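You operate a simulated robot arm through the tools that you are given. There is no shell and no other tool. Be economical: measure what you need, move in short steps, check, and stop when the job is done.

You are at the controls of a simulated two-armed robot. One attempt, no reset.

TASK
Take the blue cloth from the work table and lay it out flat on the front corner of the work table.

The check looks at the end state, three seconds after you hand in, the way a careful person would. Anything else that was tipped, shoved, dropped, spilled or broken makes it a failure. Flat cloth is picked up by pressing the open fingertips on it (5 to 10 N) and closing them slowly along it; thin cloth reads only 2 to 8 mm in the jaws.

THE ROBOT
Two 7-joint arms with two-finger parallel grippers on one trunk, on a base that drives. Base frame: it is fixed to the floor where the robot stands at the start and does not move with it; the origin is under the middle of the robot, x ahead of it, y to its left, z up. Readings come in mm, rad, newtons and seconds.
The left shoulder is at the start at [70, 188, 1190], the right one opposite. Places, roughly: front corner of the work table [2000, 100, 900]. Payload 3.91 kg a hand.
The TCP of each hand is the grasp point between the finger pads, 30 mm short of the fingertips. In the tool frame z runs along the fingers and y along their closing line. The gripper opens to 110 mm. The fingers are 20 mm wide and 10 mm thick; the gripper's body (48 by 112 mm) begins 55 mm behind the TCP.
Orientation is told as [roll, pitch, yaw] about the base's x, y, z axes, in that order, counted from this pose: with the fingers straight down and closing along the base's y, the tool's x points along the base's -x, its y along +y and its z along -z.

THE INTERFACE
- The arms move only by the tool arm_command. It takes "left_motion", "right_motion" or both (then of equal length, played together; a hand with none holds still); each is a list of rows, each an object of numbers (a shift or turn left out is 0, a gripper value left out holds the last): "dx", "dy", "dz": the shift along the base's x, y, z in units of 25 mm (1.0 is 25 mm); "ax", "ay", "az": the turn, a rotation vector about the base's x, y, z in units of 4 degrees (1.0 is 4 degrees). In form: [{"dx": .., "dy": .., "dz": .., "ax": .., "ay": .., "az": ..}, ...]. A call has 1 to 20 rows; each row shifts and turns the commanded pose from where the row before left it. "left_claw" and "right_claw" are, for a hand that has rows, the finger opening in mm, from 0 to 110, set as the call begins (left out, the last holds). A call with a number of a shift or a turn outside -1 to 1 is refused whole. A row lasts 0.2 s, in which the tool goes at most 50 mm and 0.15 rad; a call with a longer step from one row to the next is refused whole, and so is a gripper value outside its range. Where a pose cannot be reached the arm comes as near as it can. A force on the tool above 40 N (or 10 N above the force at the start of the call, whichever is more), or a blocked arm, ends the call early, and 0.2 s more pass. The fingers move at their own pace (about 72 mm/s each) and stop on an object; they squeeze with about 34 N. The grip force told is the motor's: it shows also when the fingers shut on nothing. Time passes only in rows, and 0.2 s behind the last, so rows that do not move let the fingers close. The reply holds the time, the measured pose of the TCP, the force on the tool along the base axes, the opening and the grip force, in the units named above and with some noise.
- Cameras (640 x 400 px; columns grow to the right, rows downward): "scene" is now at [137.1, -0.9, 1416.1]; the picture's right is [-0.02, -1.00, 0.00], its down [-0.59, 0.01, -0.80] and it looks along [0.80, -0.01, -0.59] (base axes); focal length 248 px, centre (320, 200). "left" rides on the left gripper at [72, -17, -103] in its tool frame; the picture's right is [0.23, 0.97, 0.00], its down [-0.76, 0.18, -0.62] and it looks along [-0.61, 0.14, 0.78] (tool axes); focal length 222 px, centre (320, 200). "right" rides on the right gripper at [72, 17, -103] in its tool frame; the picture's right is [-0.23, 0.97, 0.00], its down [-0.76, -0.18, -0.62] and it looks along [-0.61, -0.14, 0.78] (tool axes); focal length 222 px, centre (320, 200). There is no depth. A picture from a camera that has moved, and an enlarged one, comes with that camera's place and axes in the base frame and with its lens.
- capture(camera): a new picture of that camera. No time passes.
- lift_body(by): slides the trunk up (or, below 0, down) by that many mm; the arms and the scene camera ride with it, the base frame stays. It gives what a move gives, with no picture.
- steer(legs): drives the robot by 1 to 6 legs, each [ahead, turn to the left] in mm and rad, along the robot's own axes; the way and the turn of a leg run together, so that a leg with both is an arc; at most 1500 mm and 3.142 rad a leg. The arms and the cameras ride along, it lands a little off, and it stops where it bumps. It gives what a move gives.
- aim_head(pan, tilt): turns the head with the scene camera to pan (to the left, within 1.501 rad either way) and tilt (down, from -0.506 to 1.204), counted from straight ahead of the robot. It gives what a move gives.
- close_up(camera, box): a new picture of the part [left, top, right, bottom] of that camera's present view, enlarged. No time passes.
- job_done(): hands the job in; it is judged then, once.

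Work in short steps. Places have to be worked out from the pictures, the camera data and where the tool is seen: move nearer, look again, correct. Check each grasp and each placing, and mend what went wrong. You have 120 turns and 100 pictures in all, those below and enlarged ones among them. Open the grippers and draw the arms clear of the work before you hand the job in, unless the task says otherwise; then end with one line.

The tools are called by a JSON object that holds its "name" and its "arguments". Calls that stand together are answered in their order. arm_command: Moves the arms, as the interface text tells. Its arguments: {"type":"object","properties":{"left_motion":{"type":"array","items":{"type":"object","properties":{"dx":{"type":"number"},"dy":{"type":"number"},"dz":{"type":"number"},"ax":{"type":"number"},"ay":{"type":"number"},"az":{"type":"number"}}}},"left_claw":{"type":"number"},"right_motion":{"type":"array","items":{"type":"object","properties":{"dx":{"type":"number"},"dy":{"type":"number"},"dz":{"type":"number"},"ax":{"type":"number"},"ay":{"type":"number"},"az":{"type":"number"}}}},"right_claw":{"type":"number"}},"required":[]} The other tools are called the same way: lift_body (by) slides the trunk up or down; steer (legs) drives the base; aim_head (pan, tilt) turns the head that bears the scene camera; capture (camera) takes a picture; close_up (camera, box) takes an enlarged picture of a part of a camera's view; job_done () hands the job in.

At the start:

```text
time: 0.0
left_tcp_pos: [576.2, 270.3, 1082.8]
left_tcp_rot: [-0.001, 0.0, 0.0]
left_contact_force: [-0.8, -0.4, 0.1]
left_width: 109.8
left_grasp_force: 0.0
right_tcp_pos: [604.1, -237.1, 1099.9]
right_tcp_rot: [-0.003, 0.0, 0.001]
right_contact_force: [0.3, 0.3, 0.3]
right_width: 110.1
right_grasp_force: 0.2
trunk travel left (down, up): [-700.0, 240.0]
robot x, y, heading: [-0.8, 1.0, -0.004]
head pan, tilt: [-0.017, 0.635]
```

scene: 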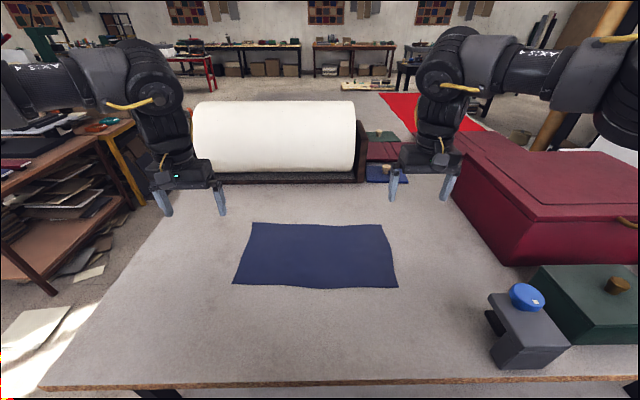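
right: 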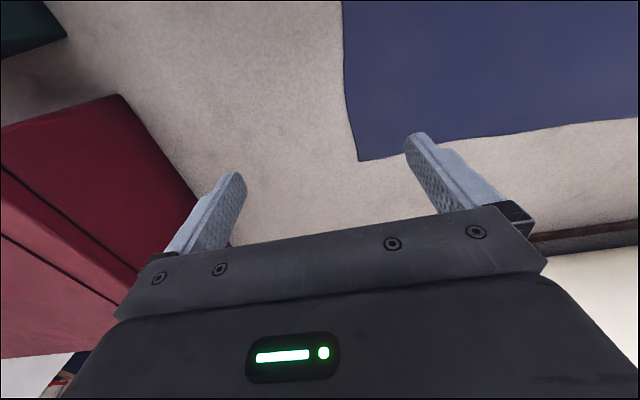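
left: 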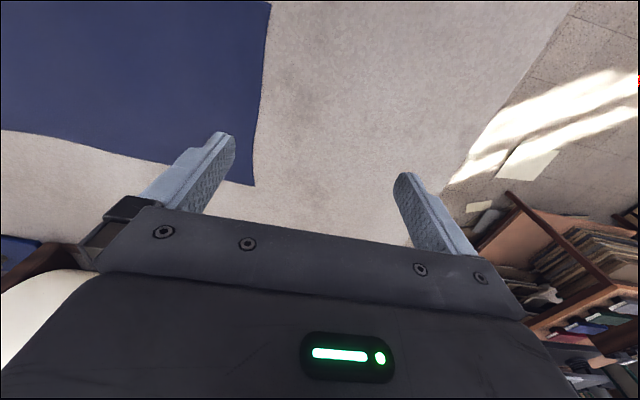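

The blue cloth lies at about x 500–800 on the near table. The named spot at x≈2000 is hidden behind the paper roll, so I raise the trunk to look over it.

{"name": "lift_body", "arguments": {"by": 240}}

{"name": "aim_head", "arguments": {"pan": 0, "tilt": 0.4}}

{"name": "capture", "arguments": {"camera": "scene"}}

```text
time: 2.5
left_tcp_pos: [577.3, 269.8, 1321.8]
left_tcp_rot: [-0.001, -0.001, 0.0]
left_contact_force: [-0.5, 1.1, -1.0]
left_width: 110.1
left_grasp_force: 0.1
right_tcp_pos: [603.2, -236.4, 1338.6]
right_tcp_rot: [0.001, 0.0, 0.0]
right_contact_force: [-0.5, 0.8, 0.6]
right_width: 110.1
right_grasp_force: 0.1
trunk travel left (down, up): [-940.0, 0.0]
robot x, y, heading: [-1.2, -1.8, -0.003]
head pan, tilt: [-0.017, 0.635]
```

```text
time: 3.3
left_tcp_pos: [577.4, 270.2, 1323.2]
left_tcp_rot: [0.0, 0.0, -0.001]
left_contact_force: [0.4, 0.0, 0.0]
left_width: 109.9
left_grasp_force: 0.0
right_tcp_pos: [603.5, -236.5, 1338.0]
right_tcp_rot: [0.001, 0.001, 0.0]
right_contact_force: [-1.3, 0.1, 0.2]
right_width: 109.9
right_grasp_force: 0.1
trunk travel left (down, up): [-940.0, 0.0]
robot x, y, heading: [-0.0, 0.8, 0.0]
head pan, tilt: [0.0, 0.4]
```

```text
96 pictures are left
camera scene: at [142.6, 0.7, 1677.3], right [0.0, -1.0, 0.0], down [-0.39, 0.0, -0.92], along [0.92, 0.0, -0.39], focal length 248 px, centre (320, 200)
```

scene: 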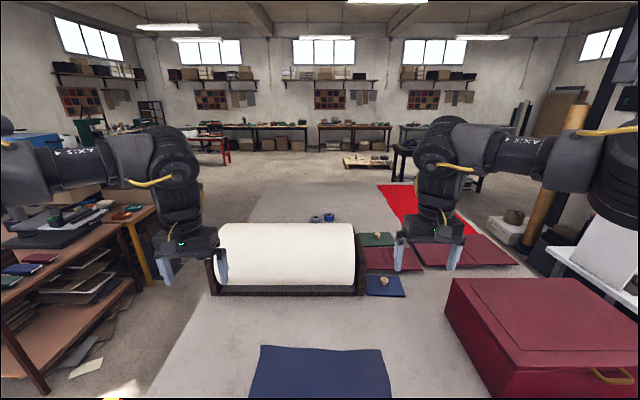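

The table runs on past the roll to about x≈2500, so the target area is on its far part. I zoom in there.

{"name": "close_up", "arguments": {"camera": "scene", "box": [200, 160, 540, 310]}}

{"name": "aim_head", "arguments": {"pan": 0, "tilt": 0.9}}

{"name": "capture", "arguments": {"camera": "scene"}}

```text
1.88 times, centred on (370, 235) of scene
camera zoom: at [142.6, 0.7, 1677.3], right [0.0, -1.0, 0.0], down [-0.39, 0.0, -0.92], along [0.92, 0.0, -0.39], focal length 467 px, centre (226, 134)
```

zoom: 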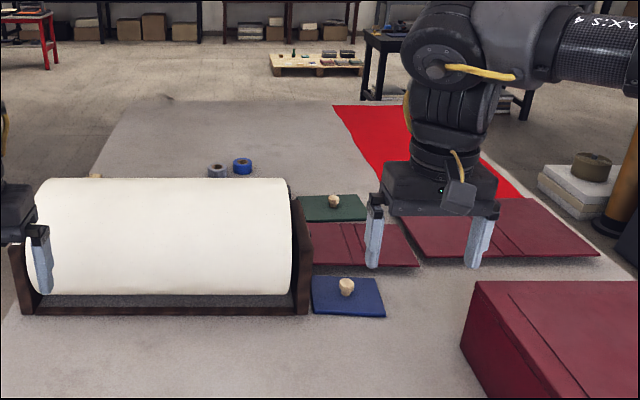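

```text
time: 4.2
left_tcp_pos: [576.3, 271.4, 1323.0]
left_tcp_rot: [0.0, -0.001, 0.0]
left_contact_force: [1.2, -0.9, 0.1]
left_width: 109.9
left_grasp_force: 0.0
right_tcp_pos: [602.8, -235.5, 1339.2]
right_tcp_rot: [0.0, 0.0, 0.0]
right_contact_force: [0.2, -0.7, -0.4]
right_width: 109.8
right_grasp_force: 0.0
trunk travel left (down, up): [-940.0, 0.0]
robot x, y, heading: [-0.1, -1.7, -0.002]
head pan, tilt: [0.0, 0.901]
```

```text
94 pictures are left
camera scene: at [125.3, 0.6, 1634.4], right [0.0, -1.0, 0.0], down [-0.78, 0.0, -0.62], along [0.62, 0.0, -0.78], focal length 248 px, centre (320, 200)
```

scene: 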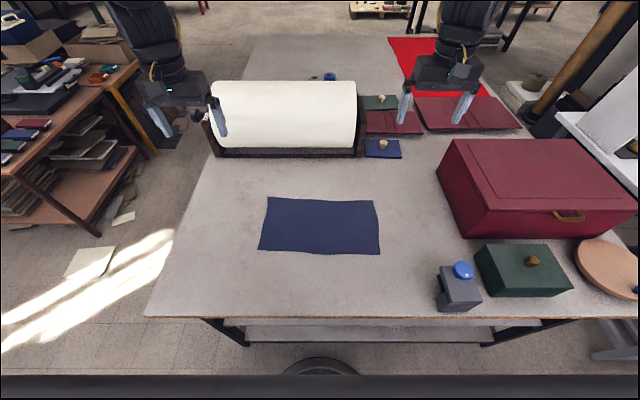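

The table is about 2.2 m long. The target at (2000, 100) lies past the roll, and the floor corridor on the left (y≈510–1650) looks drivable. The cloth spans roughly x 529–762, y −208 to 230. I lower the trunk to grasp it and first look at the floor on the left and behind.

{"name": "aim_head", "arguments": {"pan": 1.3, "tilt": 0.5}}

{"name": "capture", "arguments": {"camera": "scene"}}

{"name": "lift_body", "arguments": {"by": -240}}

{"name": "aim_head", "arguments": {"pan": 0, "tilt": 0.9}}

{"name": "capture", "arguments": {"camera": "scene"}}

```text
time: 5.7
left_tcp_pos: [577.6, 270.4, 1323.8]
left_tcp_rot: [0.0, -0.001, 0.0]
left_contact_force: [-0.8, -0.5, -0.5]
left_width: 109.9
left_grasp_force: 0.1
right_tcp_pos: [602.2, -235.9, 1338.4]
right_tcp_rot: [-0.001, 0.0, 0.0]
right_contact_force: [0.1, 0.3, 0.4]
right_width: 110.1
right_grasp_force: 0.1
trunk travel left (down, up): [-940.0, 0.0]
robot x, y, heading: [-1.2, 1.6, -0.0]
head pan, tilt: [1.3, 0.499]
```

```text
93 pictures are left
camera scene: at [74.3, 88.3, 1668.2], right [0.96, -0.27, 0.0], down [-0.13, -0.46, -0.88], along [0.24, 0.85, -0.48], focal length 248 px, centre (320, 200)
```

scene: 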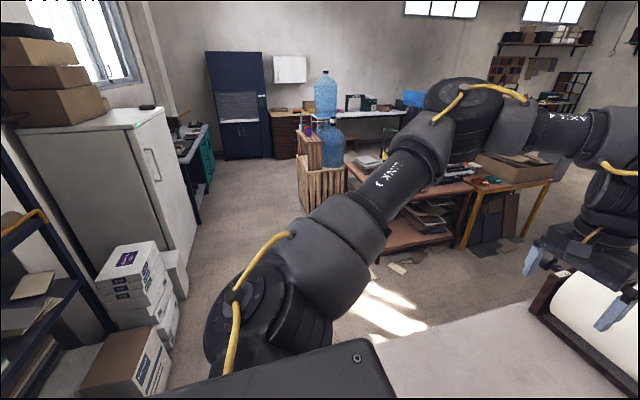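

```text
time: 8.2
left_tcp_pos: [577.3, 270.8, 1082.9]
left_tcp_rot: [0.0, 0.001, -0.002]
left_contact_force: [0.0, -0.5, -0.8]
left_width: 110.0
left_grasp_force: 0.0
right_tcp_pos: [603.0, -236.6, 1099.1]
right_tcp_rot: [0.0, 0.0, 0.002]
right_contact_force: [-0.5, 0.1, 0.2]
right_width: 109.9
right_grasp_force: 0.1
trunk travel left (down, up): [-700.0, 240.0]
robot x, y, heading: [-0.2, -2.3, -0.005]
head pan, tilt: [1.3, 0.499]
```

```text
time: 9.6
left_tcp_pos: [576.1, 269.2, 1082.4]
left_tcp_rot: [0.001, 0.0, -0.002]
left_contact_force: [-0.2, 0.3, -0.6]
left_width: 109.9
left_grasp_force: 0.1
right_tcp_pos: [604.6, -236.4, 1098.5]
right_tcp_rot: [0.002, -0.001, -0.001]
right_contact_force: [0.0, 0.4, 0.3]
right_width: 109.6
right_grasp_force: 0.0
trunk travel left (down, up): [-700.0, 240.0]
robot x, y, heading: [-0.6, -1.7, -0.001]
head pan, tilt: [0.0, 0.901]
```

```text
92 pictures are left
camera scene: at [125.3, 0.7, 1394.4], right [0.0, -1.0, 0.0], down [-0.78, 0.0, -0.62], along [0.62, 0.0, -0.78], focal length 248 px, centre (320, 200)
```

scene: 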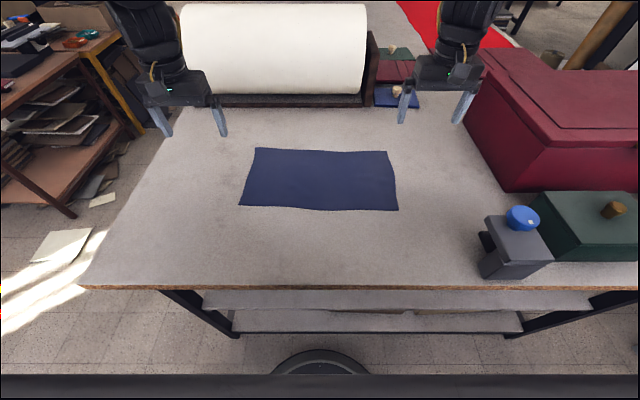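

The near edge of the cloth runs from about (539, 221) to (523, −209). I bring both hands above points about 20 mm inside that edge, with the jaws opened partly.

{"name": "arm_command", "arguments": {"left_motion": [{"dx": -0.13, "dy": -0.47, "dz": -0.76}, {"dx": -0.13, "dy": -0.47, "dz": -0.76}, {"dx": -0.13, "dy": -0.47, "dz": -0.76}, {"dx": -0.13, "dy": -0.47, "dz": -0.76}, {"dx": -0.13, "dy": -0.47, "dz": -0.76}, {"dx": -0.13, "dy": -0.47, "dz": -0.76}, {"dx": -0.13, "dy": -0.47, "dz": -0.76}, {"dx": -0.13, "dy": -0.47, "dz": -0.76}], "right_motion": [{"dx": -0.28, "dy": 0.36, "dz": -0.84}, {"dx": -0.28, "dy": 0.36, "dz": -0.84}, {"dx": -0.28, "dy": 0.36, "dz": -0.84}, {"dx": -0.28, "dy": 0.36, "dz": -0.84}, {"dx": -0.28, "dy": 0.36, "dz": -0.84}, {"dx": -0.28, "dy": 0.36, "dz": -0.84}, {"dx": -0.28, "dy": 0.36, "dz": -0.84}, {"dx": -0.28, "dy": 0.36, "dz": -0.84}], "left_claw": 45, "right_claw": 45}}

{"name": "capture", "arguments": {"camera": "left"}}

{"name": "capture", "arguments": {"camera": "right"}}

{"name": "capture", "arguments": {"camera": "scene"}}

```text
time: 11.4
left_tcp_pos: [550.5, 175.4, 932.7]
left_tcp_rot: [0.002, -0.002, -0.001]
left_contact_force: [0.1, -0.1, 1.8]
left_width: 45.1
left_grasp_force: 0.1
right_tcp_pos: [545.3, -165.3, 932.3]
right_tcp_rot: [-0.001, -0.002, 0.0]
right_contact_force: [1.2, -0.3, 1.3]
right_width: 45.2
right_grasp_force: 0.6
trunk travel left (down, up): [-700.0, 240.0]
robot x, y, heading: [-1.3, 3.9, 0.0]
head pan, tilt: [0.0, 0.901]
```

```text
91 pictures are left
camera left: at [479.4, 159.1, 1033.2], right [-0.23, 0.97, 0.0], down [0.76, 0.18, 0.62], along [0.61, 0.14, -0.78], focal length 222 px, centre (320, 200)
```

left: 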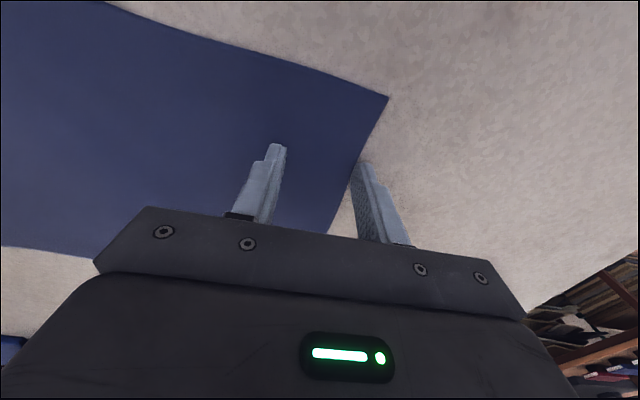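

```text
90 pictures are left
camera right: at [473.1, -147.1, 1034.5], right [0.23, 0.97, 0.0], down [0.76, -0.18, 0.62], along [0.61, -0.14, -0.78], focal length 222 px, centre (320, 200)
```

right: 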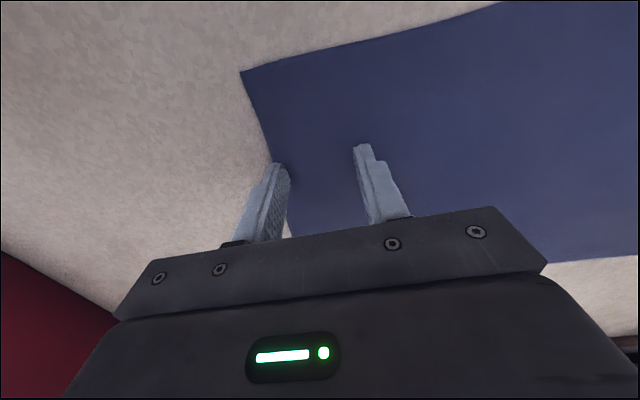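

```text
89 pictures are left
camera scene: at [125.1, 0.4, 1394.6], right [0.0, -1.0, 0.0], down [-0.78, 0.0, -0.62], along [0.62, 0.0, -0.78], focal length 248 px, centre (320, 200)
```

scene: 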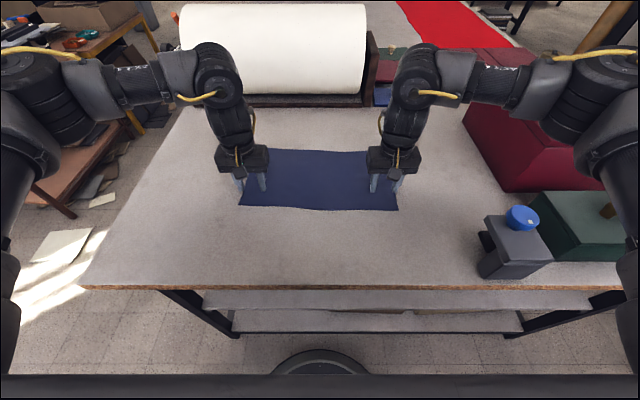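

In the hand cameras the near edge is closer than I judged: x≈507 on the left and ≈488 on the right. I shift both hands back and go down to just above the cloth.

{"name": "arm_command", "arguments": {"left_motion": [{"dx": -0.45, "dz": 0}, {"dx": -0.45, "dz": 0}, {"dz": -0.6}, {"dz": -0.6}, {"dz": -0.5}], "right_motion": [{"dx": -0.7, "dz": 0}, {"dx": -0.7, "dz": 0}, {"dz": -0.6}, {"dz": -0.6}, {"dz": -0.5}]}}

{"name": "capture", "arguments": {"camera": "left"}}

{"name": "capture", "arguments": {"camera": "right"}}

```text
time: 12.2
left_tcp_pos: [529.9, 174.0, 931.2]
left_tcp_rot: [-0.004, -0.018, 0.003]
left_contact_force: [-4.8, 0.3, 18.3]
left_width: 45.3
left_grasp_force: 0.0
right_tcp_pos: [512.6, -164.4, 931.0]
right_tcp_rot: [0.004, -0.017, -0.002]
right_contact_force: [-5.0, -0.9, 18.0]
right_width: 44.8
right_grasp_force: 0.6
trunk travel left (down, up): [-700.0, 240.0]
robot x, y, heading: [-1.7, 0.8, -0.001]
head pan, tilt: [0.0, 0.901]
stopped in row 3 (left hand): the force on the tool passed its limit (the readings are from after the stop); the commanded pose is now the measured one
```

```text
88 pictures are left
camera left: at [456.3, 159.0, 1031.8], right [-0.23, 0.97, -0.01], down [0.75, 0.18, 0.64], along [0.62, 0.14, -0.77], focal length 222 px, centre (320, 200)
```

left: 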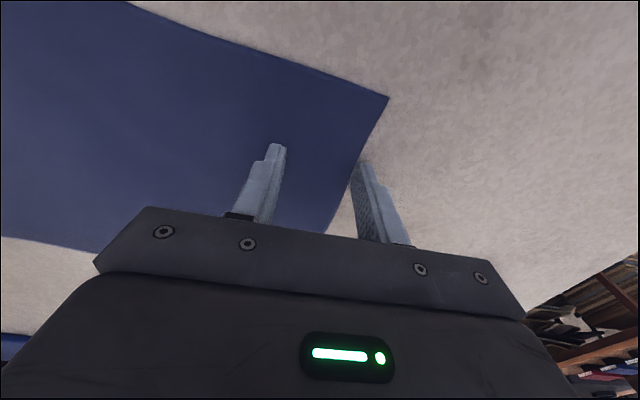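

```text
87 pictures are left
camera right: at [438.4, -146.1, 1033.1], right [0.23, 0.97, 0.01], down [0.75, -0.18, 0.64], along [0.62, -0.14, -0.77], focal length 222 px, centre (320, 200)
```

right: 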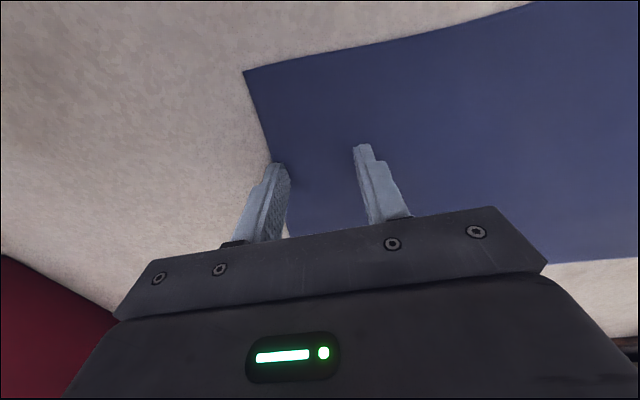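

The hands touched the surface with the TCP at 931, so the table top is at about z=900, and the cloth was dragged back slightly with the fingers. I lift, level the tools, move 26 mm closer to the edge and 18 mm inward, and come back to just above the surface.

{"name": "arm_command", "arguments": {"left_motion": [{"dz": 0.8, "ay": 0.25}, {"dx": -0.52, "dy": -0.36}, {"dx": -0.52, "dy": -0.36}, {"dz": -0.4}, {"dz": 0}], "right_motion": [{"dz": 0.8, "ay": 0.25}, {"dx": -0.52, "dy": 0.36}, {"dx": -0.52, "dy": 0.36}, {"dz": -0.4}, {"dz": 0}]}}

{"name": "capture", "arguments": {"camera": "left"}}

{"name": "capture", "arguments": {"camera": "right"}}

```text
time: 13.4
left_tcp_pos: [505.4, 155.9, 938.9]
left_tcp_rot: [-0.003, 0.006, 0.002]
left_contact_force: [0.6, -0.5, 0.5]
left_width: 44.9
left_grasp_force: 0.1
right_tcp_pos: [499.6, -149.0, 935.5]
right_tcp_rot: [0.002, 0.006, -0.003]
right_contact_force: [0.1, 0.4, 0.3]
right_width: 45.0
right_grasp_force: 0.0
right hand out of reach, approached as far as the arm can: row 3
trunk travel left (down, up): [-700.0, 240.0]
robot x, y, heading: [-3.2, 1.2, 0.001]
head pan, tilt: [0.0, 0.901]
```

```text
86 pictures are left
camera left: at [434.6, 140.0, 1040.0], right [-0.23, 0.97, 0.0], down [0.76, 0.18, 0.62], along [0.6, 0.14, -0.79], focal length 222 px, centre (320, 200)
```

left: 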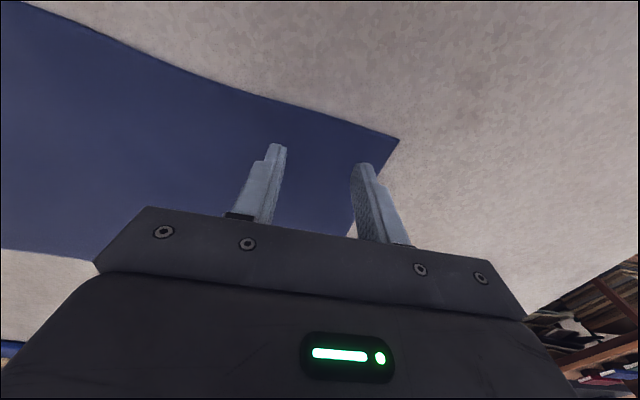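

```text
85 pictures are left
camera right: at [427.1, -131.4, 1039.4], right [0.23, 0.97, 0.0], down [0.76, -0.18, 0.62], along [0.6, -0.14, -0.79], focal length 222 px, centre (320, 200)
```

right: 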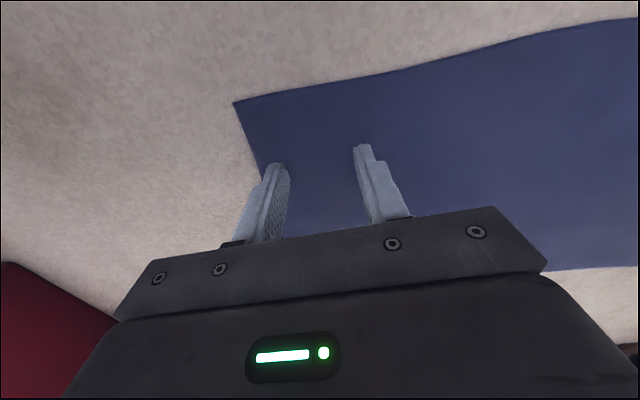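

The left hand is about 30 mm in from the edge, which is good. The right hand is about 49 mm in and at its inner reach limit, so I back the base up 70 mm and reposition.

{"name": "arm_command", "arguments": {"left_motion": [{"dz": 0.8}], "right_motion": [{"dz": 0.8}]}}

{"name": "steer", "arguments": {"legs": [[-70, 0]]}}

```text
time: 13.8
left_tcp_pos: [504.7, 157.9, 958.6]
left_tcp_rot: [-0.005, 0.002, 0.001]
left_contact_force: [0.8, 0.3, 0.5]
left_width: 45.0
left_grasp_force: 0.1
right_tcp_pos: [498.8, -148.2, 957.0]
right_tcp_rot: [0.002, 0.006, 0.003]
right_contact_force: [-0.1, 0.3, -0.3]
right_width: 44.9
right_grasp_force: 0.0
trunk travel left (down, up): [-700.0, 240.0]
robot x, y, heading: [2.2, 0.8, 0.001]
head pan, tilt: [0.0, 0.901]
```

```text
time: 14.8
left_tcp_pos: [438.5, 156.1, 956.9]
left_tcp_rot: [-0.004, 0.009, 0.001]
left_contact_force: [-0.5, 0.2, -0.6]
left_width: 44.8
left_grasp_force: 0.0
right_tcp_pos: [431.9, -148.9, 953.1]
right_tcp_rot: [0.003, 0.011, 0.002]
right_contact_force: [0.2, 0.1, -0.8]
right_width: 45.0
right_grasp_force: 0.1
trunk travel left (down, up): [-700.0, 240.0]
robot x, y, heading: [-67.9, -5.5, 0.001]
head pan, tilt: [0.0, 0.901]
```

I move the left hand to x≈500 and the right to x≈476, then down to just above the surface.

{"name": "arm_command", "arguments": {"left_motion": [{"dx": 0.82}, {"dx": 0.82}, {"dx": 0.82}, {"dz": -0.4}, {"dz": -0.4}], "right_motion": [{"dx": 0.59}, {"dx": 0.59, "dy": 0.1}, {"dx": 0.59, "dy": 0.1}, {"dz": -0.35}, {"dz": -0.33}]}}

{"name": "capture", "arguments": {"camera": "left"}}

{"name": "capture", "arguments": {"camera": "right"}}

```text
time: 16.0
left_tcp_pos: [499.4, 157.4, 936.3]
left_tcp_rot: [-0.002, 0.005, 0.001]
left_contact_force: [-0.8, 0.2, -0.1]
left_width: 45.0
left_grasp_force: 0.1
right_tcp_pos: [474.1, -146.2, 939.2]
right_tcp_rot: [0.002, 0.007, 0.002]
right_contact_force: [-0.3, 0.8, 0.1]
right_width: 45.0
right_grasp_force: 0.0
trunk travel left (down, up): [-700.0, 240.0]
robot x, y, heading: [-68.4, 1.5, 0.001]
head pan, tilt: [0.0, 0.901]
```

```text
84 pictures are left
camera left: at [427.6, 141.0, 1038.7], right [-0.23, 0.97, 0.0], down [0.76, 0.18, 0.62], along [0.6, 0.14, -0.79], focal length 222 px, centre (320, 200)
```

left: 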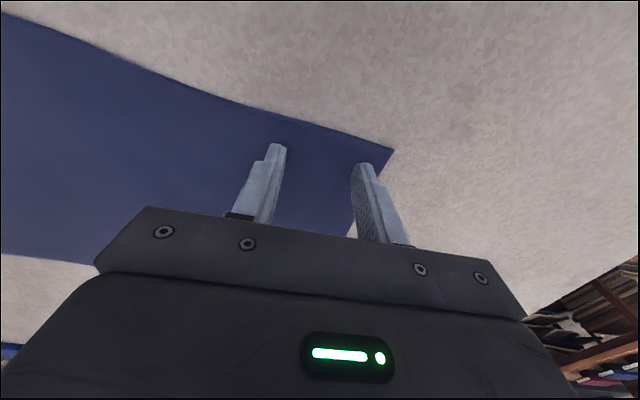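

```text
83 pictures are left
camera right: at [402.4, -127.6, 1041.8], right [0.23, 0.97, 0.0], down [0.77, -0.18, 0.62], along [0.6, -0.14, -0.79], focal length 222 px, centre (320, 200)
```

right: 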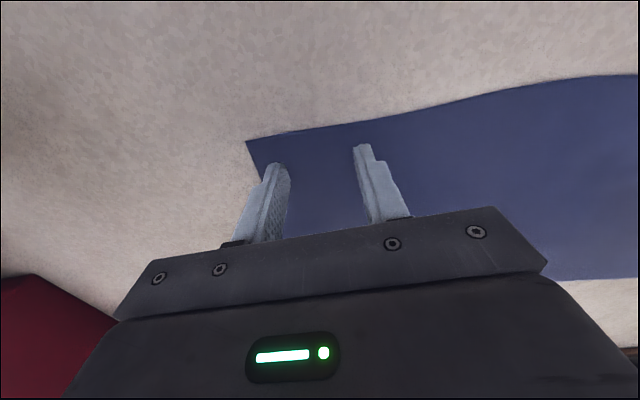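

Both hands are well placed near the corners. I press down gently in small steps.

{"name": "arm_command", "arguments": {"left_motion": [{"dz": -0.1}, {"dz": -0.08}, {"dz": 0}], "right_motion": [{"dz": -0.16}, {"dz": -0.14}, {"dz": 0}]}}

```text
time: 16.8
left_tcp_pos: [498.6, 157.2, 932.5]
left_tcp_rot: [-0.004, 0.004, 0.002]
left_contact_force: [-0.7, 1.1, 0.0]
left_width: 45.2
left_grasp_force: 0.0
right_tcp_pos: [475.3, -143.9, 931.2]
right_tcp_rot: [0.003, 0.008, 0.0]
right_contact_force: [1.1, -1.2, 7.6]
right_width: 44.9
right_grasp_force: 0.2
trunk travel left (down, up): [-700.0, 240.0]
robot x, y, heading: [-69.3, 1.3, -0.001]
head pan, tilt: [0.0, 0.901]
```

The right hand reads 7.6 N and the left needs a little more.

{"name": "arm_command", "arguments": {"left_motion": [{"dz": -0.06}, {"dz": 0}], "right_motion": [{"dz": 0}, {"dz": 0}]}}

```text
time: 17.4
left_tcp_pos: [498.3, 157.1, 930.8]
left_tcp_rot: [-0.003, 0.003, 0.001]
left_contact_force: [0.2, 1.2, 7.8]
left_width: 45.3
left_grasp_force: 0.0
right_tcp_pos: [473.7, -143.7, 930.2]
right_tcp_rot: [0.004, 0.006, 0.001]
right_contact_force: [1.5, -0.1, 7.2]
right_width: 45.1
right_grasp_force: 0.3
trunk travel left (down, up): [-700.0, 240.0]
robot x, y, heading: [-68.1, 1.5, -0.003]
head pan, tilt: [0.0, 0.901]
```

Both hands press at about 7.5 N. I close in small stages.

{"name": "arm_command", "arguments": {"left_motion": [{"dz": 0}], "right_motion": [{"dz": 0}], "left_claw": 34, "right_claw": 34}}

{"name": "arm_command", "arguments": {"left_motion": [{"dz": 0}], "right_motion": [{"dz": 0}], "left_claw": 23, "right_claw": 23}}

{"name": "arm_command", "arguments": {"left_motion": [{"dz": 0}], "right_motion": [{"dz": 0}], "left_claw": 12, "right_claw": 12}}

{"name": "arm_command", "arguments": {"left_motion": [{"dz": 0}, {"dz": 0}], "right_motion": [{"dz": 0}, {"dz": 0}], "left_claw": 0, "right_claw": 0}}

{"name": "capture", "arguments": {"camera": "left"}}

{"name": "capture", "arguments": {"camera": "right"}}

```text
time: 17.8
left_tcp_pos: [496.2, 157.3, 931.1]
left_tcp_rot: [-0.005, 0.003, 0.001]
left_contact_force: [0.9, -1.0, 9.4]
left_width: 33.5
left_grasp_force: 0.0
right_tcp_pos: [474.2, -143.3, 930.7]
right_tcp_rot: [0.003, 0.007, 0.003]
right_contact_force: [-0.3, 0.9, 5.9]
right_width: 33.4
right_grasp_force: 0.1
trunk travel left (down, up): [-700.0, 240.0]
robot x, y, heading: [-69.7, -2.7, 0.002]
head pan, tilt: [0.0, 0.901]
```

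```text
time: 18.2
left_tcp_pos: [496.7, 156.6, 931.7]
left_tcp_rot: [-0.003, 0.003, 0.002]
left_contact_force: [0.4, -1.8, 10.5]
left_width: 22.5
left_grasp_force: 0.0
right_tcp_pos: [473.8, -143.6, 932.5]
right_tcp_rot: [0.002, 0.008, 0.002]
right_contact_force: [0.0, 2.3, 5.7]
right_width: 23.0
right_grasp_force: 0.0
trunk travel left (down, up): [-700.0, 240.0]
robot x, y, heading: [-70.5, 0.2, 0.004]
head pan, tilt: [0.0, 0.901]
```

```text
time: 18.6
left_tcp_pos: [498.2, 156.5, 931.8]
left_tcp_rot: [-0.003, 0.002, 0.0]
left_contact_force: [-0.1, -6.5, 10.1]
left_width: 12.7
left_grasp_force: 1.0
right_tcp_pos: [474.1, -144.6, 931.9]
right_tcp_rot: [0.005, 0.006, 0.002]
right_contact_force: [0.0, 3.0, 6.1]
right_width: 11.3
right_grasp_force: 4.7
trunk travel left (down, up): [-700.0, 240.0]
robot x, y, heading: [-67.4, 1.2, -0.001]
head pan, tilt: [0.0, 0.901]
```

```text
time: 19.2
left_tcp_pos: [496.5, 155.4, 930.4]
left_tcp_rot: [-0.008, 0.003, -0.002]
left_contact_force: [-1.0, -18.0, 9.4]
left_width: 2.4
left_grasp_force: 34.4
right_tcp_pos: [474.4, -141.7, 931.9]
right_tcp_rot: [0.009, 0.004, 0.004]
right_contact_force: [1.8, 18.5, 4.1]
right_width: 2.3
right_grasp_force: 34.1
trunk travel left (down, up): [-700.0, 240.0]
robot x, y, heading: [-68.7, -2.2, -0.002]
head pan, tilt: [0.0, 0.901]
```

```text
82 pictures are left
camera left: at [426.1, 139.7, 1033.5], right [-0.23, 0.97, -0.01], down [0.76, 0.18, 0.62], along [0.6, 0.14, -0.79], focal length 222 px, centre (320, 200)
```

left: 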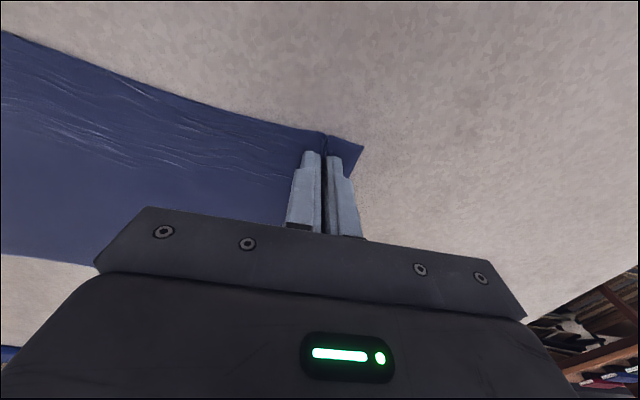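

```text
81 pictures are left
camera right: at [401.6, -126.0, 1035.1], right [0.22, 0.97, 0.01], down [0.77, -0.18, 0.62], along [0.6, -0.13, -0.79], focal length 222 px, centre (320, 200)
```

right: 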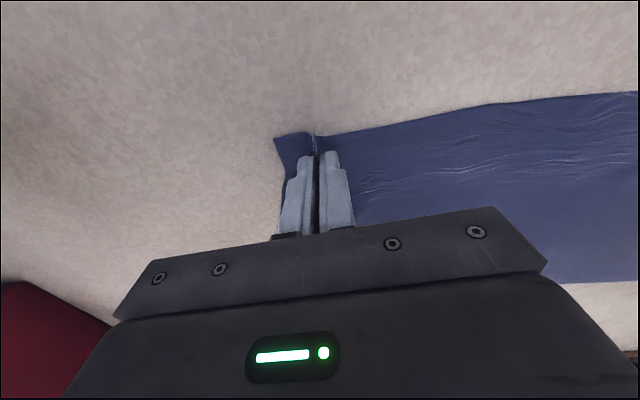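

Both hands hold a pinched ridge at 2.4 mm, but the cloth between them is taut at 18 N. I ease the hands in slightly and lift.

{"name": "arm_command", "arguments": {"left_motion": [{"dy": -0.15, "dz": 0.1}, {"dz": 0.4}, {"dz": 0.5}, {"dz": 0.6}, {"dz": 0.6}, {"dz": 0.6}, {"dz": 0.6}, {"dz": 0.6}, {"dz": 0.6}, {"dz": 0.6}, {"dz": 0.6}, {"dz": 0.6}], "right_motion": [{"dy": 0.15, "dz": 0.1}, {"dz": 0.4}, {"dz": 0.5}, {"dz": 0.6}, {"dz": 0.6}, {"dz": 0.6}, {"dz": 0.6}, {"dz": 0.6}, {"dz": 0.6}, {"dz": 0.6}, {"dz": 0.6}, {"dz": 0.6}]}}

{"name": "capture", "arguments": {"camera": "scene"}}

```text
time: 21.8
left_tcp_pos: [498.2, 154.2, 1092.7]
left_tcp_rot: [-0.002, 0.006, 0.001]
left_contact_force: [-1.4, -9.8, 0.5]
left_width: 2.5
left_grasp_force: 34.2
right_tcp_pos: [474.4, -140.3, 1092.1]
right_tcp_rot: [0.004, 0.008, 0.003]
right_contact_force: [0.6, 9.6, -0.5]
right_width: 2.5
right_grasp_force: 33.7
trunk travel left (down, up): [-700.0, 240.0]
robot x, y, heading: [-68.2, 0.6, -0.004]
head pan, tilt: [0.0, 0.901]
```

```text
80 pictures are left
camera scene: at [54.7, 0.6, 1394.4], right [0.0, -1.0, 0.0], down [-0.78, 0.0, -0.62], along [0.62, 0.0, -0.78], focal length 248 px, centre (320, 200)
```

scene: 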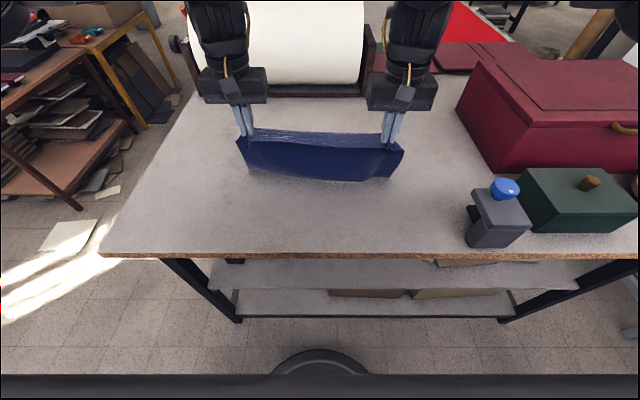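

The cloth hangs cleanly between the hands. I ease the tension, raise the trunk, turn left and look down the corridor.

{"name": "arm_command", "arguments": {"left_motion": [{"dy": -0.06}], "right_motion": [{"dy": 0.06}]}}

{"name": "lift_body", "arguments": {"by": 200}}

{"name": "steer", "arguments": {"legs": [[0, 1.571]]}}

{"name": "aim_head", "arguments": {"pan": 0, "tilt": 0.7}}

{"name": "capture", "arguments": {"camera": "scene"}}

```text
time: 22.2
left_tcp_pos: [498.9, 152.1, 1091.7]
left_tcp_rot: [-0.001, 0.005, 0.001]
left_contact_force: [-1.4, -7.8, 0.7]
left_width: 2.6
left_grasp_force: 34.0
right_tcp_pos: [474.9, -139.4, 1092.6]
right_tcp_rot: [0.003, 0.01, 0.001]
right_contact_force: [0.8, 6.8, -1.0]
right_width: 2.7
right_grasp_force: 33.8
trunk travel left (down, up): [-700.0, 240.0]
robot x, y, heading: [-68.7, -3.5, -0.003]
head pan, tilt: [0.0, 0.901]
```

```text
time: 24.4
left_tcp_pos: [498.8, 153.4, 1289.9]
left_tcp_rot: [-0.003, 0.003, 0.002]
left_contact_force: [0.1, -5.8, -0.1]
left_width: 2.3
left_grasp_force: 34.0
right_tcp_pos: [475.2, -137.7, 1291.1]
right_tcp_rot: [0.004, 0.008, 0.002]
right_contact_force: [0.9, 5.5, -0.6]
right_width: 2.6
right_grasp_force: 33.6
trunk travel left (down, up): [-900.0, 40.0]
robot x, y, heading: [-71.3, 1.7, 0.005]
head pan, tilt: [0.0, 0.901]
```

```text
time: 28.6
left_tcp_pos: [-220.5, 567.6, 1291.8]
left_tcp_rot: [-0.003, 0.006, 1.574]
left_contact_force: [6.0, -0.1, 1.3]
left_width: 2.4
left_grasp_force: 34.3
right_tcp_pos: [70.2, 546.4, 1291.1]
right_tcp_rot: [0.002, 0.007, 1.572]
right_contact_force: [-4.8, 0.9, -0.7]
right_width: 2.4
right_grasp_force: 33.3
trunk travel left (down, up): [-900.0, 40.0]
robot x, y, heading: [-74.6, 0.2, 1.567]
head pan, tilt: [0.0, 0.901]
```

```text
time: 29.3
left_tcp_pos: [-221.4, 569.4, 1291.2]
left_tcp_rot: [-0.005, 0.005, 1.57]
left_contact_force: [5.1, -0.3, -0.5]
left_width: 2.2
left_grasp_force: 34.2
right_tcp_pos: [70.4, 544.7, 1292.0]
right_tcp_rot: [0.005, 0.007, 1.574]
right_contact_force: [-4.7, 0.6, -0.1]
right_width: 2.6
right_grasp_force: 34.1
trunk travel left (down, up): [-900.0, 40.0]
robot x, y, heading: [-67.3, 0.8, 1.573]
head pan, tilt: [0.0, 0.7]
```

```text
79 pictures are left
camera scene: at [-70.1, 135.9, 1610.5], right [1.0, 0.0, 0.0], down [0.0, -0.64, -0.76], along [0.0, 0.76, -0.64], focal length 248 px, centre (320, 200)
```

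scene: 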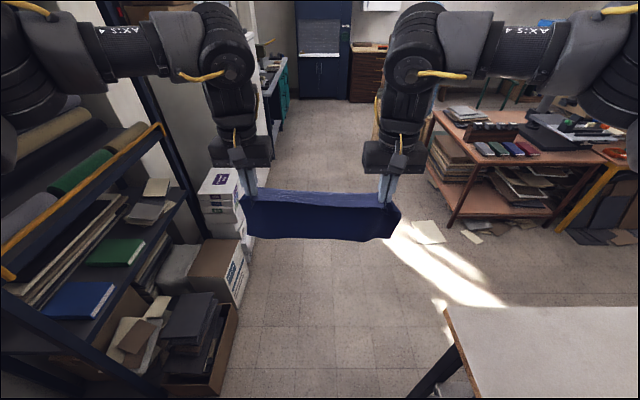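

The way ahead is clear, with boxes only at x<−560. I drive 1000 mm along, then turn right to face the corridor.

{"name": "steer", "arguments": {"legs": [[1000, 0], [0, -1.571]]}}

{"name": "capture", "arguments": {"camera": "scene"}}

```text
time: 38.2
left_tcp_pos: [495.6, 1157.6, 1290.6]
left_tcp_rot: [-0.003, 0.005, 0.038]
left_contact_force: [0.1, -6.4, -0.6]
left_width: 2.3
left_grasp_force: 34.1
right_tcp_pos: [483.1, 865.6, 1291.1]
right_tcp_rot: [0.003, 0.009, 0.036]
right_contact_force: [-0.1, 5.1, 0.4]
right_width: 2.7
right_grasp_force: 33.8
trunk travel left (down, up): [-900.0, 40.0]
robot x, y, heading: [-67.2, 983.4, 0.034]
head pan, tilt: [0.0, 0.7]
```

```text
78 pictures are left
camera scene: at [68.0, 991.2, 1610.5], right [0.04, -1.0, 0.0], down [-0.64, -0.02, -0.76], along [0.76, 0.03, -0.64], focal length 248 px, centre (320, 200)
```

scene: 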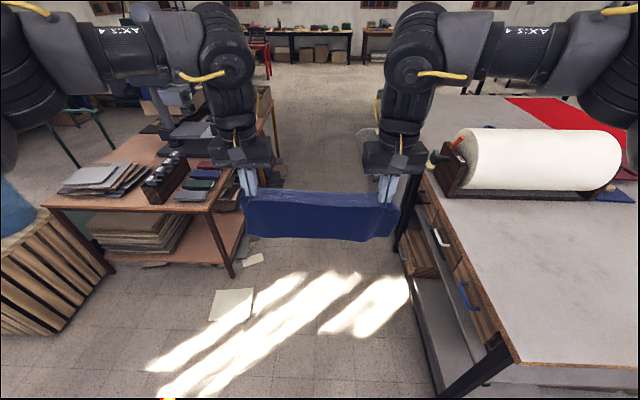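

The corridor is clear (y≈500 to 1580). I straighten up and drive ahead about 1000 mm, then look.

{"name": "steer", "arguments": {"legs": [[0, -0.025], [1050, 0]]}}

{"name": "capture", "arguments": {"camera": "scene"}}

```text
time: 44.0
left_tcp_pos: [1559.3, 1152.4, 1292.1]
left_tcp_rot: [-0.005, 0.006, 0.012]
left_contact_force: [-1.0, -5.6, 0.0]
left_width: 2.4
left_grasp_force: 34.5
right_tcp_pos: [1539.1, 861.6, 1291.4]
right_tcp_rot: [0.005, 0.008, 0.01]
right_contact_force: [0.4, 4.5, 0.3]
right_width: 2.5
right_grasp_force: 34.2
trunk travel left (down, up): [-900.0, 40.0]
robot x, y, heading: [993.2, 995.1, 0.008]
head pan, tilt: [0.0, 0.7]
```

```text
77 pictures are left
camera scene: at [1127.8, 997.0, 1610.6], right [0.01, -1.0, 0.0], down [-0.64, -0.01, -0.77], along [0.77, 0.01, -0.64], focal length 248 px, centre (320, 200)
```

scene: 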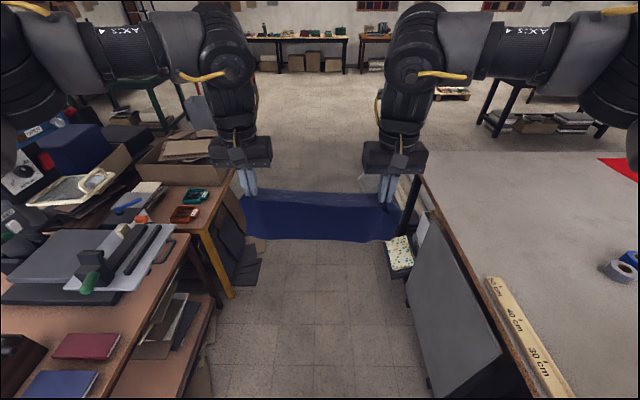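

I check the items at the table's left side (a leaning board and a patterned object) before approaching there.

{"name": "close_up", "arguments": {"camera": "scene", "box": [360, 140, 640, 400]}}

{"name": "aim_head", "arguments": {"pan": -0.7, "tilt": 0.7}}

{"name": "capture", "arguments": {"camera": "scene"}}

```text
1.54 times, centred on (500, 270) of scene
camera zoom: at [1127.8, 997.0, 1610.6], right [0.01, -1.0, 0.0], down [-0.64, -0.01, -0.77], along [0.77, 0.01, -0.64], focal length 382 px, centre (43, 92)
```

zoom: 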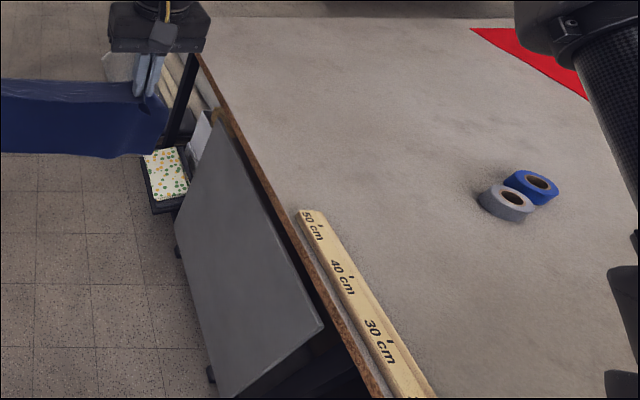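

```text
time: 45.1
left_tcp_pos: [1560.2, 1151.7, 1291.0]
left_tcp_rot: [-0.003, 0.006, 0.009]
left_contact_force: [0.0, -4.9, 0.1]
left_width: 2.4
left_grasp_force: 33.6
right_tcp_pos: [1539.9, 861.3, 1292.4]
right_tcp_rot: [0.005, 0.007, 0.011]
right_contact_force: [1.2, 5.5, -0.6]
right_width: 2.5
right_grasp_force: 33.9
trunk travel left (down, up): [-900.0, 40.0]
robot x, y, heading: [993.3, 996.4, 0.008]
head pan, tilt: [-0.7, 0.7]
```

```text
75 pictures are left
camera scene: at [1109.4, 942.3, 1610.5], right [-0.64, -0.77, 0.0], down [-0.5, 0.41, -0.76], along [0.59, -0.49, -0.64], focal length 248 px, centre (320, 200)
```

scene: 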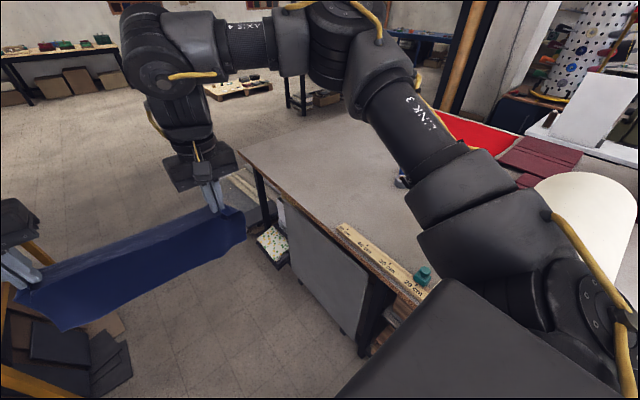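

Nothing seems to stick out clearly past the table edge. I drive ahead another 1020 mm and turn to face the table, keeping to y≈1000.

{"name": "steer", "arguments": {"legs": [[1030, 0], [0, -1.571]]}}

{"name": "aim_head", "arguments": {"pan": 0, "tilt": 0.9}}

{"name": "capture", "arguments": {"camera": "scene"}}

```text
time: 54.2
left_tcp_pos: [2195.6, 439.0, 1291.1]
left_tcp_rot: [-0.002, 0.006, -1.551]
left_contact_force: [-4.7, -0.3, 0.4]
left_width: 2.4
left_grasp_force: 33.5
right_tcp_pos: [1905.1, 456.1, 1291.7]
right_tcp_rot: [0.004, 0.008, -1.552]
right_contact_force: [5.1, -0.6, -0.4]
right_width: 2.5
right_grasp_force: 33.8
trunk travel left (down, up): [-900.0, 40.0]
robot x, y, heading: [2035.0, 1004.1, -1.552]
head pan, tilt: [-0.7, 0.7]
```

```text
time: 55.3
left_tcp_pos: [2194.1, 438.7, 1292.4]
left_tcp_rot: [-0.002, 0.005, -1.552]
left_contact_force: [-5.9, 0.2, -0.6]
left_width: 2.3
left_grasp_force: 34.1
right_tcp_pos: [1903.5, 455.6, 1291.2]
right_tcp_rot: [0.005, 0.009, -1.549]
right_contact_force: [4.5, -0.3, 0.9]
right_width: 2.6
right_grasp_force: 34.1
trunk travel left (down, up): [-900.0, 40.0]
robot x, y, heading: [2033.7, 1005.3, -1.556]
head pan, tilt: [0.0, 0.901]
```

```text
74 pictures are left
camera scene: at [2034.2, 878.4, 1594.4], right [-1.0, -0.02, 0.0], down [-0.01, 0.78, -0.62], along [0.01, -0.62, -0.78], focal length 248 px, centre (320, 200)
```

scene: 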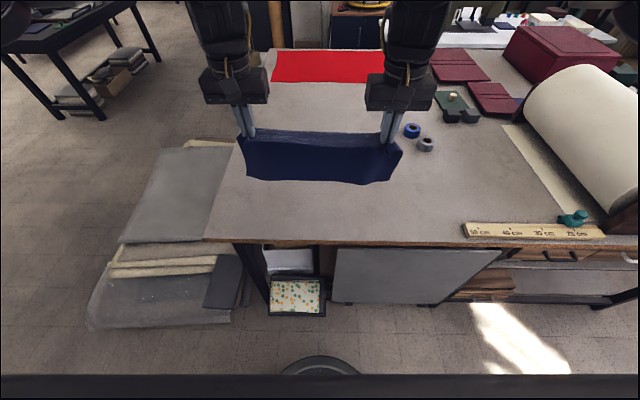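

The table's far end is at x≈2406 and its left edge at y≈489. The area around (2030, 100) is clear, with the tapes at x≈1600. I move ahead 150 mm, staying clear of the tray under the edge, and look again.

{"name": "steer", "arguments": {"legs": [[150, -0.01]]}}

{"name": "capture", "arguments": {"camera": "scene"}}

```text
time: 56.7
left_tcp_pos: [2190.2, 293.8, 1295.6]
left_tcp_rot: [-0.003, -0.001, -1.563]
left_contact_force: [-3.9, 1.2, 0.0]
left_width: 2.6
left_grasp_force: 34.5
right_tcp_pos: [1899.8, 315.0, 1294.0]
right_tcp_rot: [0.006, 0.003, -1.562]
right_contact_force: [5.2, 0.4, -0.1]
right_width: 2.4
right_grasp_force: 34.3
trunk travel left (down, up): [-900.0, 40.0]
robot x, y, heading: [2034.9, 851.8, -1.567]
head pan, tilt: [0.0, 0.901]
```

```text
73 pictures are left
camera scene: at [2034.9, 736.3, 1595.2], right [-1.0, -0.01, 0.0], down [-0.01, 0.78, -0.63], along [0.0, -0.63, -0.78], focal length 248 px, centre (320, 200)
```

scene: 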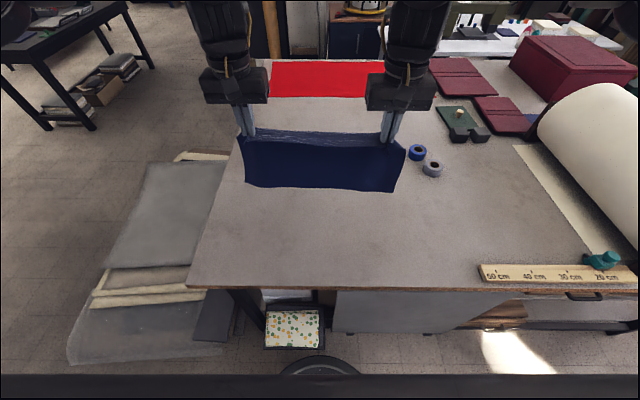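

The position is good and there was no bump. I extend the hands over the target to y≈35 while lowering them 100 mm, and square them.

{"name": "arm_command", "arguments": {"left_motion": [{"dy": -0.65, "dz": -0.25}, {"dy": -0.65, "dz": -0.25}, {"dy": -0.65, "dz": -0.25}, {"dy": -0.65, "dz": -0.25}, {"dy": -0.65, "dz": -0.25}, {"dy": -0.65, "dz": -0.25}, {"dy": -0.65, "dz": -0.25}, {"dy": -0.65, "dz": -0.25}, {"dy": -0.65, "dz": -0.25}, {"dy": -0.65, "dz": -0.25}, {"dy": -0.65, "dz": -0.25}, {"dy": -0.65, "dz": -0.25}, {"dy": -0.65, "dz": -0.25}, {"dy": -0.65, "dz": -0.25}, {"dy": -0.65, "dz": -0.25}, {"dy": -0.65, "dz": -0.25}], "right_motion": [{"dy": -0.7, "dz": -0.25}, {"dy": -0.7, "dz": -0.25}, {"dy": -0.7, "dz": -0.25}, {"dy": -0.7, "dz": -0.25}, {"dy": -0.7, "dz": -0.25}, {"dy": -0.7, "dz": -0.25}, {"dy": -0.7, "dz": -0.25}, {"dy": -0.7, "dz": -0.25}, {"dy": -0.7, "dz": -0.25}, {"dy": -0.7, "dz": -0.25}, {"dy": -0.7, "dz": -0.25}, {"dy": -0.7, "dz": -0.25}, {"dy": -0.7, "dz": -0.25}, {"dy": -0.7, "dz": -0.25}, {"dy": -0.7, "dz": -0.25}, {"dy": -0.7, "dz": -0.25}]}}

{"name": "capture", "arguments": {"camera": "scene"}}

```text
time: 60.1
left_tcp_pos: [2184.8, 162.9, 1237.1]
left_tcp_rot: [-0.004, 0.006, -1.561]
left_contact_force: [-0.6, -0.2, -0.1]
left_width: 2.2
left_grasp_force: 33.8
left hand out of reach, approached as far as the arm can: row 8, 9, 10, 11, 12, 13, 14, 15, 16
right_tcp_pos: [1901.9, 162.9, 1239.3]
right_tcp_rot: [0.005, 0.008, -1.561]
right_contact_force: [1.4, 0.1, 0.5]
right_width: 2.8
right_grasp_force: 34.2
right hand out of reach, approached as far as the arm can: row 9, 10, 11, 12, 13, 14, 15, 16
trunk travel left (down, up): [-900.0, 40.0]
robot x, y, heading: [2032.7, 853.3, -1.565]
head pan, tilt: [0.0, 0.901]
```

```text
72 pictures are left
camera scene: at [2034.6, 728.0, 1594.4], right [-1.0, -0.01, 0.0], down [-0.01, 0.78, -0.62], along [0.0, -0.62, -0.78], focal length 248 px, centre (320, 200)
```

scene: 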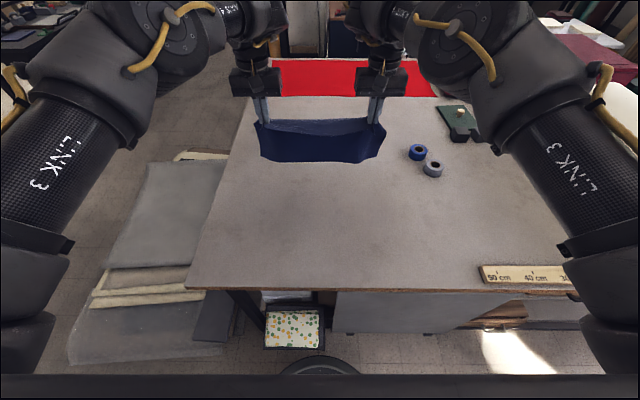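

The hands stopped at y=163, at the reach limit for this height. Reach grows as they go lower relative to the shoulder, so I lower them and try going further forward.

{"name": "arm_command", "arguments": {"left_motion": [{"dz": -0.5}, {"dz": -0.5}, {"dz": -0.5}, {"dz": -0.5}, {"dz": -0.5}], "right_motion": [{"dz": -0.5}, {"dz": -0.5}, {"dz": -0.5}, {"dz": -0.5}, {"dz": -0.5}]}}

{"name": "capture", "arguments": {"camera": "scene"}}

```text
time: 61.3
left_tcp_pos: [2185.5, 161.7, 1174.7]
left_tcp_rot: [-0.003, 0.004, -1.562]
left_contact_force: [0.0, -1.3, 0.2]
left_width: 2.4
left_grasp_force: 34.1
right_tcp_pos: [1902.6, 163.0, 1177.0]
right_tcp_rot: [0.007, 0.008, -1.559]
right_contact_force: [0.3, 0.4, -0.1]
right_width: 2.6
right_grasp_force: 34.1
trunk travel left (down, up): [-900.0, 40.0]
robot x, y, heading: [2038.1, 854.5, -1.56]
head pan, tilt: [0.0, 0.901]
```

```text
71 pictures are left
camera scene: at [2034.6, 727.0, 1594.3], right [-1.0, -0.01, 0.0], down [-0.01, 0.78, -0.62], along [0.0, -0.62, -0.78], focal length 248 px, centre (320, 200)
```

scene: 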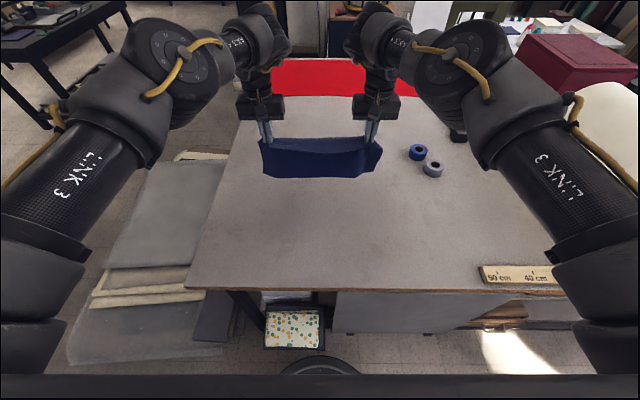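

The reach should be better here, so I extend forward.

{"name": "arm_command", "arguments": {"left_motion": [{"dy": -0.6}, {"dy": -0.6}, {"dy": -0.6}, {"dy": -0.6}, {"dy": -0.6}, {"dy": -0.6}, {"dy": -0.6}], "right_motion": [{"dy": -0.6}, {"dy": -0.6}, {"dy": -0.6}, {"dy": -0.6}, {"dy": -0.6}, {"dy": -0.6}, {"dy": -0.6}]}}

```text
time: 62.9
left_tcp_pos: [2185.8, 155.9, 1174.7]
left_tcp_rot: [-0.003, 0.006, -1.562]
left_contact_force: [0.2, -0.9, -0.2]
left_width: 2.4
left_grasp_force: 34.3
left hand out of reach, approached as far as the arm can: row 1, 2, 3, 4, 5, 6, 7
right_tcp_pos: [1905.4, 153.5, 1177.8]
right_tcp_rot: [0.005, 0.008, -1.561]
right_contact_force: [0.0, 0.5, 0.2]
right_width: 2.3
right_grasp_force: 34.1
right hand out of reach, approached as far as the arm can: row 1, 2, 3, 4, 5, 6, 7
trunk travel left (down, up): [-900.0, 40.0]
robot x, y, heading: [2034.1, 853.2, -1.564]
head pan, tilt: [0.0, 0.901]
```

Tool-down reach ends near y≈155. Tilting the fingers forward gains reach, so I tilt about 32° while moving forward.

{"name": "arm_command", "arguments": {"left_motion": [{"ax": -1}, {"ax": -1}, {"ax": -1, "dy": -0.4}, {"ax": -1, "dy": -0.5}, {"ax": -1, "dy": -0.5}, {"ax": -1, "dy": -0.5}, {"ax": -1, "dy": -0.5}, {"ax": -1, "dy": -0.5}, {"dy": -0.5}, {"dy": -0.5}], "right_motion": [{"ax": -1}, {"ax": -1}, {"ax": -1, "dy": -0.4}, {"ax": -1, "dy": -0.5}, {"ax": -1, "dy": -0.5}, {"ax": -1, "dy": -0.5}, {"ax": -1, "dy": -0.5}, {"ax": -1, "dy": -0.5}, {"dy": -0.5}, {"dy": -0.5}]}}

{"name": "capture", "arguments": {"camera": "scene"}}

```text
time: 65.1
left_tcp_pos: [2185.1, 57.9, 1163.1]
left_tcp_rot: [-0.014, -0.491, -1.553]
left_contact_force: [1.0, -0.2, -0.4]
left_width: 2.6
left_grasp_force: 34.1
left hand out of reach, approached as far as the arm can: row 1, 2
right_tcp_pos: [1905.8, 55.4, 1176.8]
right_tcp_rot: [-0.003, -0.548, -1.559]
right_contact_force: [0.2, -0.3, 0.0]
right_width: 2.6
right_grasp_force: 34.3
trunk travel left (down, up): [-900.0, 40.0]
robot x, y, heading: [2033.0, 854.1, -1.558]
head pan, tilt: [0.0, 0.901]
```

```text
70 pictures are left
camera scene: at [2034.2, 727.0, 1594.3], right [-1.0, -0.01, 0.0], down [-0.01, 0.78, -0.62], along [0.01, -0.62, -0.78], focal length 248 px, centre (320, 200)
```

scene: 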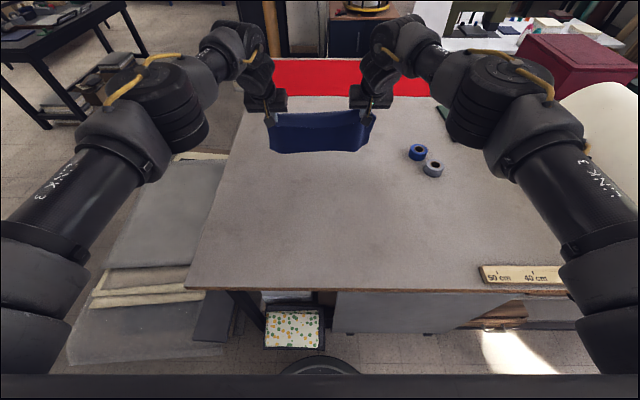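

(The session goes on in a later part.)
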